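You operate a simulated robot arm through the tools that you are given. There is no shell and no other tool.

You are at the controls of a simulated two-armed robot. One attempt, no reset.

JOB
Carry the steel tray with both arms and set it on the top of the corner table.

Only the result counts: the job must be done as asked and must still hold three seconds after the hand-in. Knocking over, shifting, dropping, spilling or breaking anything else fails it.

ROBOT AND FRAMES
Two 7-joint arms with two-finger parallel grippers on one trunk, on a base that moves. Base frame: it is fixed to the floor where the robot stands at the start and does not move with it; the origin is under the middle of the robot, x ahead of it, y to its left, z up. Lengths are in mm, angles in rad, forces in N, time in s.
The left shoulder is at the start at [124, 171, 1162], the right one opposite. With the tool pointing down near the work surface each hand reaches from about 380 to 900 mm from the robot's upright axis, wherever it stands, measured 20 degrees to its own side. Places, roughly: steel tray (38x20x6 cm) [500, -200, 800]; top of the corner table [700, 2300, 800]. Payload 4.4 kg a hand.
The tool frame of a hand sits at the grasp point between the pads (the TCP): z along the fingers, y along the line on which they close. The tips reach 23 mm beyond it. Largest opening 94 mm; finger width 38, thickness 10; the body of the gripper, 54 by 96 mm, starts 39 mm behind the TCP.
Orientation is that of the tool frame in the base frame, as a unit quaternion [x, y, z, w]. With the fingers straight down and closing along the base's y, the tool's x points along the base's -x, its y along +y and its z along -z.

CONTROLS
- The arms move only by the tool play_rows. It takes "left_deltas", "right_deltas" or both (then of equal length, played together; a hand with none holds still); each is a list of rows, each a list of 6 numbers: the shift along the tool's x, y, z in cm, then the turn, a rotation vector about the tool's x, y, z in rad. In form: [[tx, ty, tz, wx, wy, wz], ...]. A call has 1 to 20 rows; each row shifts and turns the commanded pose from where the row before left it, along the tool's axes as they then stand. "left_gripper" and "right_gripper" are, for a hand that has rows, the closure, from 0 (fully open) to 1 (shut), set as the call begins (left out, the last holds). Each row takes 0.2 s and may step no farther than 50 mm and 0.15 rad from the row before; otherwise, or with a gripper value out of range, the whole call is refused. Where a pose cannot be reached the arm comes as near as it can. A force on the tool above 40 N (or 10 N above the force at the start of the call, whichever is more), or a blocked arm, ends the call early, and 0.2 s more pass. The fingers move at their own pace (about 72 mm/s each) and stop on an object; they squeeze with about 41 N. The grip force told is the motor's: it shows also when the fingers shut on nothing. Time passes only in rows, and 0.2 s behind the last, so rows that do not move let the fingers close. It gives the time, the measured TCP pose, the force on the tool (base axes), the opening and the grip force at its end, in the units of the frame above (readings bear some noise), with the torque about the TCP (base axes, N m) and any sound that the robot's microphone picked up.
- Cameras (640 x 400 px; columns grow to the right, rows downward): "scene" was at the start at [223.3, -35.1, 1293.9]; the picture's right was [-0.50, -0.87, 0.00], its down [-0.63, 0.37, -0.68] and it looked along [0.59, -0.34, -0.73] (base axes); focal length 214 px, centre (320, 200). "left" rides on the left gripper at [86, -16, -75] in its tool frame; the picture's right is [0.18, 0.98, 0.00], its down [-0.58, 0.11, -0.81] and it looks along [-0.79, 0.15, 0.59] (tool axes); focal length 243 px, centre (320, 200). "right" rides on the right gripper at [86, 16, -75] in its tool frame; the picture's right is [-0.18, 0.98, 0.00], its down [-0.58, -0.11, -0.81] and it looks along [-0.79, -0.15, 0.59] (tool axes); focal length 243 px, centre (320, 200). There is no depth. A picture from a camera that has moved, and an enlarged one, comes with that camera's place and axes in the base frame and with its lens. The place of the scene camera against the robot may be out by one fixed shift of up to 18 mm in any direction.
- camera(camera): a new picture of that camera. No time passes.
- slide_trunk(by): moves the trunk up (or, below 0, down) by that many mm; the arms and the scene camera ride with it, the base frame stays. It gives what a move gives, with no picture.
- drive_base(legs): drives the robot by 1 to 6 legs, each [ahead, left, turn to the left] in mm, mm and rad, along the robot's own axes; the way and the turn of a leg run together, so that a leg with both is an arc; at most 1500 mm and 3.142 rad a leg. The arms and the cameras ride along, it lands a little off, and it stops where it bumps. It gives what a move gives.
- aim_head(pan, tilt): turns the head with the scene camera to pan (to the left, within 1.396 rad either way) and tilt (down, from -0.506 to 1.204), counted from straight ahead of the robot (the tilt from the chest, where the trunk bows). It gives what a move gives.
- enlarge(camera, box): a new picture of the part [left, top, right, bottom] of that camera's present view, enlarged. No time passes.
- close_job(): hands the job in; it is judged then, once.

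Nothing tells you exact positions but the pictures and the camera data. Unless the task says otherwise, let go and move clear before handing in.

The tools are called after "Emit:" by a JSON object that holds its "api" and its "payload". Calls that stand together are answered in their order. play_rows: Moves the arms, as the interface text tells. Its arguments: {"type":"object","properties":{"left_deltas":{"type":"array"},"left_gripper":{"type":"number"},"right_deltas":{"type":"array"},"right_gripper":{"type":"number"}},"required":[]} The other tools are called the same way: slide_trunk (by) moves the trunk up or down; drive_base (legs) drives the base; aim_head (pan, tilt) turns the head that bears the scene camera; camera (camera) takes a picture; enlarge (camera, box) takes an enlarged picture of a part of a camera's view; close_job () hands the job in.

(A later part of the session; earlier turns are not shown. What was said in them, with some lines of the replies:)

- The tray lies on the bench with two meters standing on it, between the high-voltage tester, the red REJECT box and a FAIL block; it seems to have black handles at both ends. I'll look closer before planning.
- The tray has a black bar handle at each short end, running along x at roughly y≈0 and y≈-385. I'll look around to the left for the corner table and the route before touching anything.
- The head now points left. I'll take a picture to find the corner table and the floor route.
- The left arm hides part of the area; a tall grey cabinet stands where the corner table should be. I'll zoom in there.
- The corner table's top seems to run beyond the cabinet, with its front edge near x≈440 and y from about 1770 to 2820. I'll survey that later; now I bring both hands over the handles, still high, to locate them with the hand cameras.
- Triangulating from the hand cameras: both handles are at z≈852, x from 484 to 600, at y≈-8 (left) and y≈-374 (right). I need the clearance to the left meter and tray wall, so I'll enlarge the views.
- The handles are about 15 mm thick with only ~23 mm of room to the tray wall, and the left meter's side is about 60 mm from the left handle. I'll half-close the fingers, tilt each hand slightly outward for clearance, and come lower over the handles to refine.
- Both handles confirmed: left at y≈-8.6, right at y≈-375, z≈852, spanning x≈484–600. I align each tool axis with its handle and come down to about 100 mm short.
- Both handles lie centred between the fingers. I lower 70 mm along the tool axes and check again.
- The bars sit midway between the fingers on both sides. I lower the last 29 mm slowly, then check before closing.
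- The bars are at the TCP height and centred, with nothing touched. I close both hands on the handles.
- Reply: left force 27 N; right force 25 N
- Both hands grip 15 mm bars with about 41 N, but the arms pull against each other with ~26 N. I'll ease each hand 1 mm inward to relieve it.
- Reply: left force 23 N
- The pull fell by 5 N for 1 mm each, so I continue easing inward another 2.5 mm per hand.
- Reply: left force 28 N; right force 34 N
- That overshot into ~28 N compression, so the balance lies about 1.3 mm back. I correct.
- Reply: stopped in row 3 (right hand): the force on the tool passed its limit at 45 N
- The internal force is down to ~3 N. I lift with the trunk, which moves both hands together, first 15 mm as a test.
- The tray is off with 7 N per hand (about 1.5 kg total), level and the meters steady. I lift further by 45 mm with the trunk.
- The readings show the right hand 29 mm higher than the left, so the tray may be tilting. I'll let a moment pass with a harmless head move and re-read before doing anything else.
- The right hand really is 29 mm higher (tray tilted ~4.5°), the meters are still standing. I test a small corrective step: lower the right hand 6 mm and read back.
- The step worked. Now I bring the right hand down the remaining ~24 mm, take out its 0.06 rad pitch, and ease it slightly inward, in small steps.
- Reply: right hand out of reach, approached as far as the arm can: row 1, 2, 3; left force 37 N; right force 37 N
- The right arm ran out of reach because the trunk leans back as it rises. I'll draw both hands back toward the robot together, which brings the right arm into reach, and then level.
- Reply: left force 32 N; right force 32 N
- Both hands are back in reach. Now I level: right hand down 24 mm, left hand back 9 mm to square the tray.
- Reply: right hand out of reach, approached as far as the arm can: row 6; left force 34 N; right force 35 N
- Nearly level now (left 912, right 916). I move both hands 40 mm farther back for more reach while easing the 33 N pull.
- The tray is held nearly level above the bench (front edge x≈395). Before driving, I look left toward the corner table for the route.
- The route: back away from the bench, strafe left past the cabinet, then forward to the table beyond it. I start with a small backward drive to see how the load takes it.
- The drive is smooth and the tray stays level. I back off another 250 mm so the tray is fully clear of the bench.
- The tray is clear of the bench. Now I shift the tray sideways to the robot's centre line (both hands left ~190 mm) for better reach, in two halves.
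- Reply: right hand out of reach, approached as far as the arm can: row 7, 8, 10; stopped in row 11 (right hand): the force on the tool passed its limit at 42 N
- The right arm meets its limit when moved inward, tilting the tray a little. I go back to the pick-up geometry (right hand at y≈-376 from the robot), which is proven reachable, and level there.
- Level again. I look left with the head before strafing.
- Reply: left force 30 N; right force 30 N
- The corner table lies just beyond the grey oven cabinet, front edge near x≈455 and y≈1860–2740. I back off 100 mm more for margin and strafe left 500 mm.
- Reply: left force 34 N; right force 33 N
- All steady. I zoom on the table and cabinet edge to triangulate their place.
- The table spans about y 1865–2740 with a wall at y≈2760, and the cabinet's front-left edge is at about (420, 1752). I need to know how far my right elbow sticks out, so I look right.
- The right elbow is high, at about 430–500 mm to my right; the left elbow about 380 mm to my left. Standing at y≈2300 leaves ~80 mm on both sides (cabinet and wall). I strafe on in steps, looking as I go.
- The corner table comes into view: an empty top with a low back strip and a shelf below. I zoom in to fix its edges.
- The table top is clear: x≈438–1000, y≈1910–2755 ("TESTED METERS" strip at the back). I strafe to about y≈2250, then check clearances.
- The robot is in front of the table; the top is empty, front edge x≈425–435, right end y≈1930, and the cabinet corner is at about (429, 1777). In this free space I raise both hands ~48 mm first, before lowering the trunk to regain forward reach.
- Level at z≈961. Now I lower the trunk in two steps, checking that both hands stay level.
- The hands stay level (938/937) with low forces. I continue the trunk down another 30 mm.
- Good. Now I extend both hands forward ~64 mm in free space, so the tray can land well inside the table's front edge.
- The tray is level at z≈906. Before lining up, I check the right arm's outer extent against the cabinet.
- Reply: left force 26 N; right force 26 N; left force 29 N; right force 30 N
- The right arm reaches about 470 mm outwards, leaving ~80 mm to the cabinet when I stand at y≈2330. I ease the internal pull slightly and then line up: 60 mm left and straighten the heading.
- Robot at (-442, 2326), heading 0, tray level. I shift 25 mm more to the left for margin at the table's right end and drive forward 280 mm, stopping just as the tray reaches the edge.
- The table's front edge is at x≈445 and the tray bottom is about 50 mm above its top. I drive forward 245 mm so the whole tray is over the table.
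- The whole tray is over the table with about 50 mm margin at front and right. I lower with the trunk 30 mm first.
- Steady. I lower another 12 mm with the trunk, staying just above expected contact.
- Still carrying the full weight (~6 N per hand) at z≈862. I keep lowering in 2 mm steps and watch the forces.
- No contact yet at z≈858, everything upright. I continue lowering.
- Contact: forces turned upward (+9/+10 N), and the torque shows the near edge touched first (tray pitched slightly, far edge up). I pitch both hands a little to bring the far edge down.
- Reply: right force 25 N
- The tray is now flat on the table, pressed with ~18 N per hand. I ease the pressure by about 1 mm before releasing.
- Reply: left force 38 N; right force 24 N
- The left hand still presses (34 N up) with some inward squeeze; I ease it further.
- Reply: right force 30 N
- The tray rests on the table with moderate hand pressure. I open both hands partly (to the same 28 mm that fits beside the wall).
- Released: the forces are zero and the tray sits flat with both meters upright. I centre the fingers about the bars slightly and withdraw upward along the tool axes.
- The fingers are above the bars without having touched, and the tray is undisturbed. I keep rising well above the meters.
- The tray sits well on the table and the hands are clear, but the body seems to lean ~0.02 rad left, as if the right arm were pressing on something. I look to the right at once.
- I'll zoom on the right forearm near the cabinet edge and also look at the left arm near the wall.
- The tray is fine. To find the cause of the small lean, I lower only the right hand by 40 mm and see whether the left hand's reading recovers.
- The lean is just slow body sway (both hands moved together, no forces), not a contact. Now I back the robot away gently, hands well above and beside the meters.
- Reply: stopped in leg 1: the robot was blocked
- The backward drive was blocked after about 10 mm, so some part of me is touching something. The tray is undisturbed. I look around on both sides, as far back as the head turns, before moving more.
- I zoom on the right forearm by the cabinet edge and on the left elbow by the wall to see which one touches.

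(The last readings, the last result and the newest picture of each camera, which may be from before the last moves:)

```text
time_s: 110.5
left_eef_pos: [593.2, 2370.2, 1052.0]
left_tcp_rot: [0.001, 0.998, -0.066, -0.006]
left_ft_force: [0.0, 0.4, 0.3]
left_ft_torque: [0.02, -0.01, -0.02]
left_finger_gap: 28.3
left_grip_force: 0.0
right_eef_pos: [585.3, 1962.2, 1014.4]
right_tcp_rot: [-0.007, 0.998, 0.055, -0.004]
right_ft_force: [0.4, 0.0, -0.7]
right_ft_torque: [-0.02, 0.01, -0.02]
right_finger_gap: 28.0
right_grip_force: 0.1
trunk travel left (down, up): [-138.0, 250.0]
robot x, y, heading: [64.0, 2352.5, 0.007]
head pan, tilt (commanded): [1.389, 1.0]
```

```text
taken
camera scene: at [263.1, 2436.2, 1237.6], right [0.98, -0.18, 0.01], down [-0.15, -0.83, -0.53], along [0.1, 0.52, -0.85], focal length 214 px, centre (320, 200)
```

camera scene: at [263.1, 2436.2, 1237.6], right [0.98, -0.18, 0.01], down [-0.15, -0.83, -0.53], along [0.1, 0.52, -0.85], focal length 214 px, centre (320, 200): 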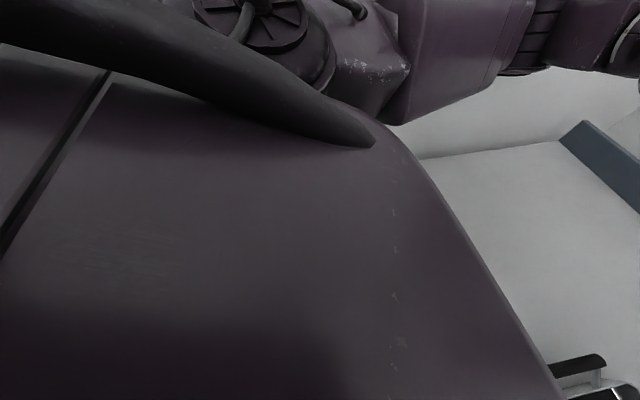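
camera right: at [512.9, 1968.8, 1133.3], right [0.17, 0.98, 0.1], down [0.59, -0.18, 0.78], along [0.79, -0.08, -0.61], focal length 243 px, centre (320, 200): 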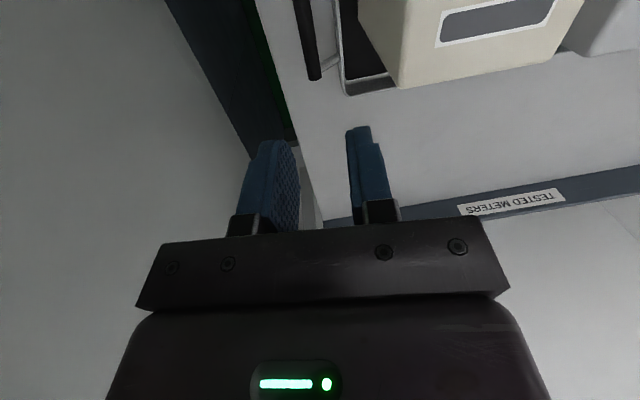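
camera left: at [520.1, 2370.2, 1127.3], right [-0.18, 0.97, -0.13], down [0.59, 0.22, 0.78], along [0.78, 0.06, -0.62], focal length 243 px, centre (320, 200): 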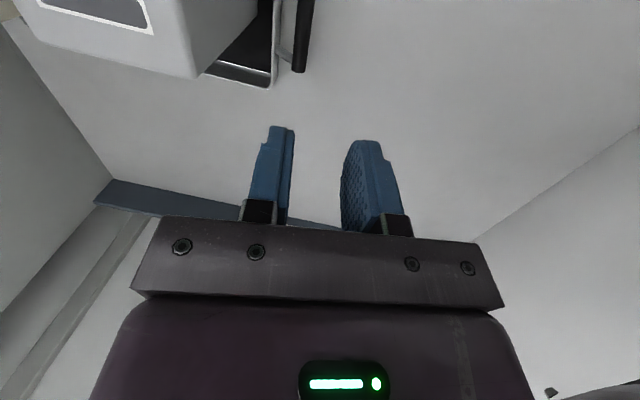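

No obvious contact on the right. I test the left arm: lower the left hand 60 mm (it stays well above and beside the tray) and see whether the lean disappears.

Emit:
{"api": "play_rows", "payload": {"left_deltas": [[0, 0, 1, 0, 0, 0], [0, 0, 1, 0, 0, 0], [0, 0, 1, 0, 0, 0], [0, 0, 1, 0, 0, 0], [0, 0, 1, 0, 0, 0], [0, 0, 1, 0, 0, 0], [0, 0, 0, 0, 0, 0]]}}

Emit:
{"api": "aim_head", "payload": {"pan": 0.0, "tilt": 0.65}}

Emit:
{"api": "camera", "payload": {"camera": "scene"}}

```text
time_s: 112.1
left_eef_pos: [591.2, 2362.8, 991.9]
left_tcp_rot: [0.001, 0.998, -0.066, -0.006]
left_ft_force: [-0.7, 0.4, -0.4]
left_ft_torque: [-0.01, 0.02, 0.04]
left_finger_gap: 28.2
left_grip_force: 0.0
right_eef_pos: [584.7, 1960.3, 1015.6]
right_tcp_rot: [-0.009, 0.998, 0.055, -0.003]
right_ft_force: [0.0, -0.5, -0.5]
right_ft_torque: [0.01, 0.01, -0.02]
right_finger_gap: 28.2
right_grip_force: 0.0
trunk travel left (down, up): [-138.0, 250.0]
robot x, y, heading: [65.0, 2354.4, 0.008]
head pan, tilt (commanded): [1.389, 1.0]
```

```text
time_s: 113.6
left_eef_pos: [591.5, 2362.6, 991.4]
left_tcp_rot: [0.002, 0.998, -0.066, -0.006]
left_ft_force: [-0.7, 0.1, 0.8]
left_ft_torque: [-0.01, 0.01, 0.01]
left_finger_gap: 28.2
left_grip_force: 0.0
right_eef_pos: [584.6, 1960.5, 1014.4]
right_tcp_rot: [-0.007, 0.998, 0.056, -0.003]
right_ft_force: [0.7, -0.1, 0.4]
right_ft_torque: [-0.01, 0.03, -0.03]
right_finger_gap: 28.2
right_grip_force: 0.0
trunk travel left (down, up): [-138.0, 250.0]
robot x, y, heading: [63.2, 2350.7, -0.0]
head pan, tilt (commanded): [0.0, 0.649]
```

```text
taken
camera scene: at [337.2, 2368.2, 1266.3], right [0.0, -1.0, 0.01], down [-0.6, -0.01, -0.8], along [0.8, 0.0, -0.6], focal length 214 px, centre (320, 200)
```

scene: 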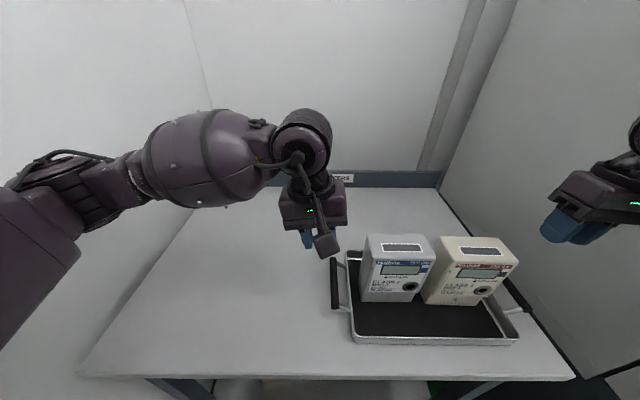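

Lowering the left arm changed nothing, so the right forearm is likely resting against the cabinet's front edge. I lower the right hand 60 mm to bring its elbow inward again, watching the lean.

Emit:
{"api": "play_rows", "payload": {"right_deltas": [[0, 0, 1, 0, 0, 0], [0, 0, 1, 0, 0, 0], [0, 0, 1, 0, 0, 0], [0, 0, 1, 0, 0, 0], [0, 0, 1, 0, 0, 0], [0, 0, 1, 0, 0, 0], [0, 0, 0, 0, 0, 0]]}}

Emit:
{"api": "camera", "payload": {"camera": "scene"}}

Emit:
{"api": "camera", "payload": {"camera": "right"}}

```text
time_s: 115.2
left_eef_pos: [586.4, 2364.1, 995.2]
left_tcp_rot: [0.002, 0.998, -0.066, -0.002]
left_ft_force: [-0.7, -0.4, 0.1]
left_ft_torque: [0.02, 0.02, -0.02]
left_finger_gap: 28.0
left_grip_force: 0.0
right_eef_pos: [580.7, 1965.9, 960.5]
right_tcp_rot: [-0.007, 0.999, 0.052, 0.0]
right_ft_force: [0.7, -0.3, -0.3]
right_ft_torque: [0.0, -0.01, 0.01]
right_finger_gap: 28.4
right_grip_force: 0.0
trunk travel left (down, up): [-138.0, 250.0]
robot x, y, heading: [64.8, 2352.6, 0.002]
head pan, tilt (commanded): [0.0, 0.649]
```

```text
taken
camera scene: at [330.6, 2369.8, 1268.1], right [0.0, -1.0, 0.01], down [-0.6, -0.01, -0.8], along [0.8, 0.0, -0.6], focal length 214 px, centre (320, 200)
```

scene: 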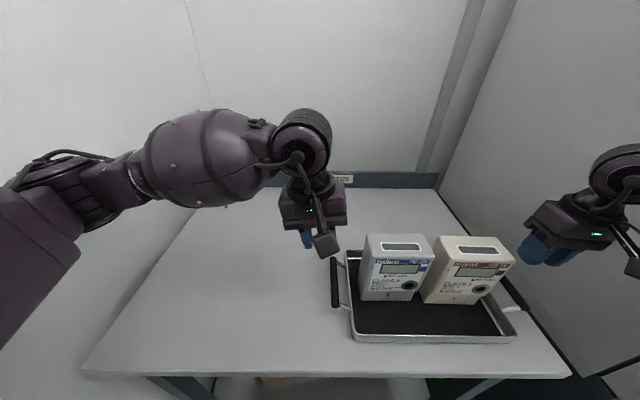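

```text
taken
camera right: at [494.7, 1973.9, 1037.7], right [0.17, 0.98, 0.1], down [0.58, -0.18, 0.79], along [0.79, -0.08, -0.6], focal length 243 px, centre (320, 200)
```

right: 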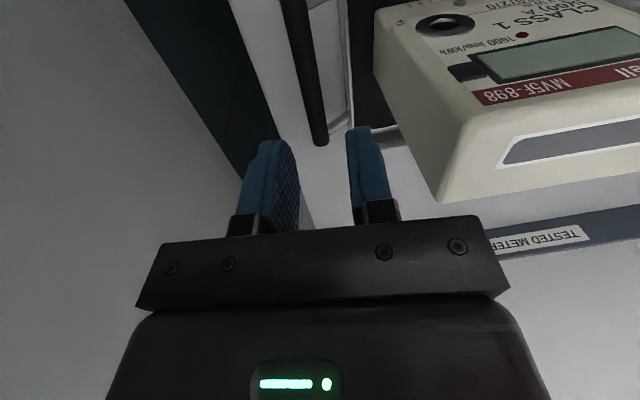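

The body still leans while the right arm moves, confirming a light contact on the right side. I strafe 25 mm left to break it (the left arm has ~50 mm to the wall).

Emit:
{"api": "drive_base", "payload": {"legs": [[0, 25, 0]]}}

Emit:
{"api": "camera", "payload": {"camera": "scene"}}

```text
time_s: 116.1
left_eef_pos: [596.4, 2379.7, 988.8]
left_tcp_rot: [0.001, 0.998, -0.062, -0.01]
left_ft_force: [0.0, -0.4, -0.3]
left_ft_torque: [0.02, 0.03, 0.02]
left_finger_gap: 28.3
left_grip_force: 0.1
right_eef_pos: [591.5, 1981.8, 948.0]
right_tcp_rot: [-0.007, 0.998, 0.06, -0.008]
right_ft_force: [-0.5, 0.4, -0.6]
right_ft_torque: [-0.03, 0.03, 0.01]
right_finger_gap: 28.2
right_grip_force: 0.0
trunk travel left (down, up): [-138.0, 250.0]
robot x, y, heading: [59.8, 2375.4, 0.009]
head pan, tilt (commanded): [0.0, 0.649]
```

```text
taken
camera scene: at [344.1, 2382.8, 1264.3], right [0.0, -1.0, 0.0], down [-0.61, 0.0, -0.8], along [0.8, 0.0, -0.61], focal length 214 px, centre (320, 200)
```

scene: 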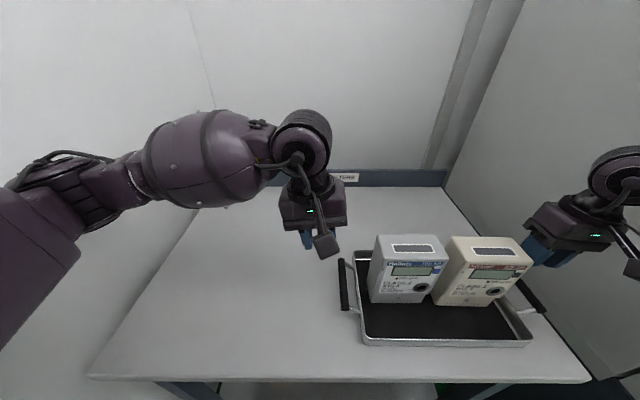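

The lean is gone: the contact was the right arm at the cabinet edge, now free. I back off 60 mm.

Emit:
{"api": "drive_base", "payload": {"legs": [[-60, 0, 0]]}}

Emit:
{"api": "camera", "payload": {"camera": "scene"}}

Emit:
{"api": "aim_head", "payload": {"pan": -1.2, "tilt": 0.4}}

Emit:
{"api": "camera", "payload": {"camera": "scene"}}

```text
time_s: 117.1
left_eef_pos: [536.9, 2378.3, 989.4]
left_tcp_rot: [0.001, 0.998, -0.061, -0.008]
left_ft_force: [-0.3, -0.1, 0.3]
left_ft_torque: [0.02, 0.0, 0.01]
left_finger_gap: 28.3
left_grip_force: 0.1
right_eef_pos: [530.0, 1981.3, 949.9]
right_tcp_rot: [-0.007, 0.998, 0.06, -0.006]
right_ft_force: [0.4, -0.4, 0.8]
right_ft_torque: [0.01, -0.03, -0.05]
right_finger_gap: 28.2
right_grip_force: 0.0
trunk travel left (down, up): [-138.0, 250.0]
robot x, y, heading: [4.6, 2377.7, 0.005]
head pan, tilt (commanded): [0.0, 0.649]
```

```text
taken
camera scene: at [283.5, 2382.1, 1265.2], right [0.0, -1.0, 0.0], down [-0.6, 0.0, -0.8], along [0.8, 0.0, -0.6], focal length 214 px, centre (320, 200)
```

scene: 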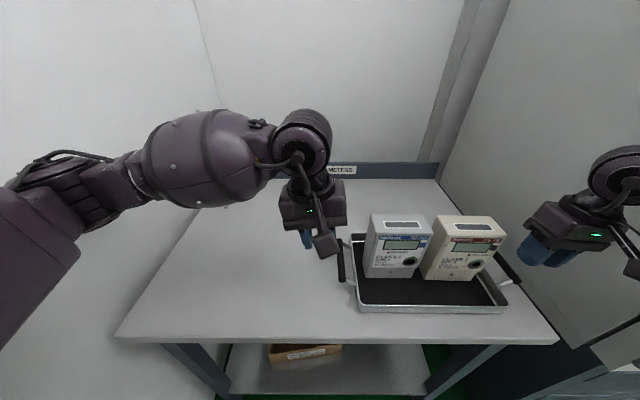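

```text
time_s: 118.5
left_eef_pos: [537.0, 2379.7, 988.3]
left_tcp_rot: [0.001, 0.998, -0.062, -0.009]
left_ft_force: [1.0, -0.5, 0.5]
left_ft_torque: [-0.03, -0.01, -0.01]
left_finger_gap: 28.1
left_grip_force: 0.0
right_eef_pos: [531.2, 1981.0, 948.7]
right_tcp_rot: [-0.007, 0.998, 0.061, -0.006]
right_ft_force: [-0.9, -0.6, -0.6]
right_ft_torque: [0.0, -0.01, -0.01]
right_finger_gap: 28.3
right_grip_force: 0.0
trunk travel left (down, up): [-138.0, 250.0]
robot x, y, heading: [4.8, 2374.9, 0.003]
head pan, tilt (commanded): [-1.201, 0.4]
```

```text
taken
camera scene: at [231.4, 2295.5, 1287.5], right [-0.93, -0.37, 0.0], down [-0.14, 0.36, -0.92], along [0.34, -0.86, -0.39], focal length 214 px, centre (320, 200)
```

scene: 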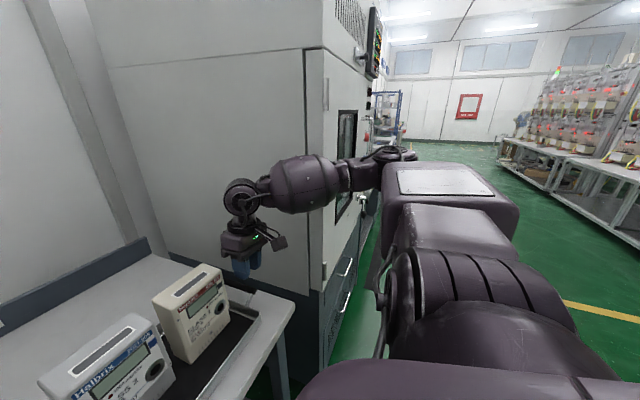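

Free now, and the cabinet and tray look unchanged. I back off another 300 mm so the arms clear the table completely.

Emit:
{"api": "drive_base", "payload": {"legs": [[-150, 0, 0], [-150, 0, 0]]}}

Emit:
{"api": "aim_head", "payload": {"pan": -0.15, "tilt": 0.5}}

Emit:
{"api": "camera", "payload": {"camera": "scene"}}

Emit:
{"api": "enlarge", "payload": {"camera": "scene", "box": [220, 130, 480, 300]}}

```text
time_s: 120.8
left_eef_pos: [233.0, 2378.9, 988.9]
left_tcp_rot: [0.001, 0.998, -0.062, -0.008]
left_ft_force: [-0.3, 0.0, 1.0]
left_ft_torque: [-0.02, -0.01, 0.0]
left_finger_gap: 28.4
left_grip_force: 0.0
right_eef_pos: [226.8, 1981.6, 949.4]
right_tcp_rot: [-0.007, 0.998, 0.06, -0.006]
right_ft_force: [0.1, 0.0, -0.2]
right_ft_torque: [0.0, -0.01, 0.0]
right_finger_gap: 28.3
right_grip_force: 0.1
trunk travel left (down, up): [-138.0, 250.0]
robot x, y, heading: [-297.1, 2372.8, 0.005]
head pan, tilt (commanded): [-1.201, 0.4]
```

```text
time_s: 122.2
left_eef_pos: [234.5, 2378.5, 989.2]
left_tcp_rot: [0.001, 0.998, -0.061, -0.008]
left_ft_force: [-0.6, 0.1, 0.0]
left_ft_torque: [-0.01, -0.02, 0.02]
left_finger_gap: 28.3
left_grip_force: 0.0
right_eef_pos: [227.7, 1980.9, 948.8]
right_tcp_rot: [-0.006, 0.998, 0.061, -0.006]
right_ft_force: [-0.4, 0.1, 0.5]
right_ft_torque: [0.05, -0.01, 0.01]
right_finger_gap: 28.5
right_grip_force: 0.0
trunk travel left (down, up): [-138.0, 250.0]
robot x, y, heading: [-298.3, 2373.6, 0.006]
head pan, tilt (commanded): [-0.15, 0.499]
```

```text
taken
camera scene: at [-15.5, 2367.7, 1278.4], right [-0.15, -0.99, 0.0], down [-0.47, 0.07, -0.88], along [0.87, -0.13, -0.48], focal length 214 px, centre (320, 200)
```

scene: 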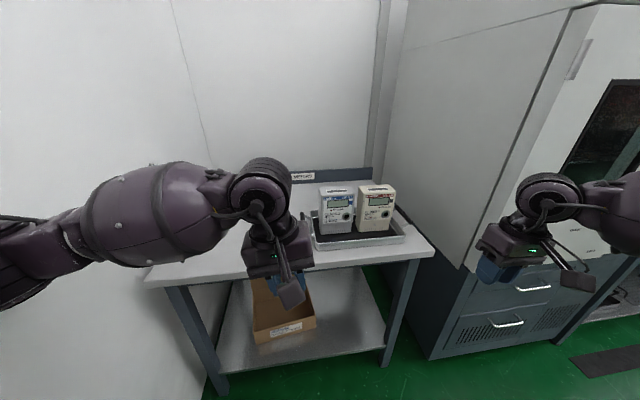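

```text
2.35 times, centred on (350, 215) of scene
camera zoom: at [-15.5, 2367.7, 1278.4], right [-0.15, -0.99, 0.0], down [-0.47, 0.07, -0.88], along [0.87, -0.13, -0.48], focal length 505 px, centre (249, 165)
```

zoom: 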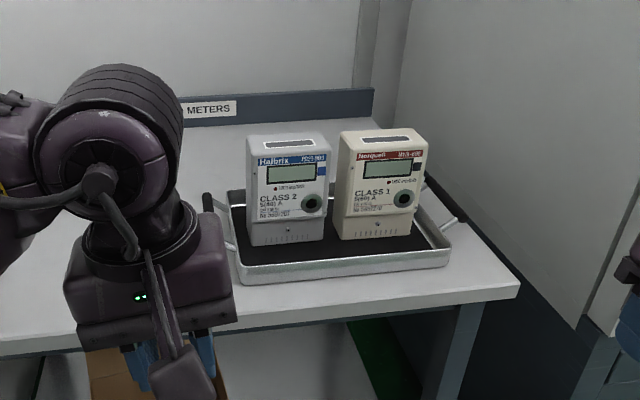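

The tray stands fully on the corner table, flat, with both meters upright on it, and the hands are released and clear of the table. Nothing else appears moved, so I hand the job in.

Emit:
{"api": "close_job", "payload": {}}

```text
The job is handed in.
```

The steel tray is on top of the corner table, flat and fully on the surface, with both meters still upright on it. I let go with both hands, backed the robot clear of the table, and handed the job in.

- **Uneven lift:** When I raised the trunk the right arm ran out of reach, and the tray tilted about 4.5° until I levelled it. The meters stayed standing.
- **Blocked retreat:** After the release the robot leaned slightly and a backward drive was blocked. I think the right arm was resting against the cabinet beside the table. Moving 25 mm to the left freed it, and the cabinet looked unchanged in the pictures afterwards. I could not measure whether it had moved at all.
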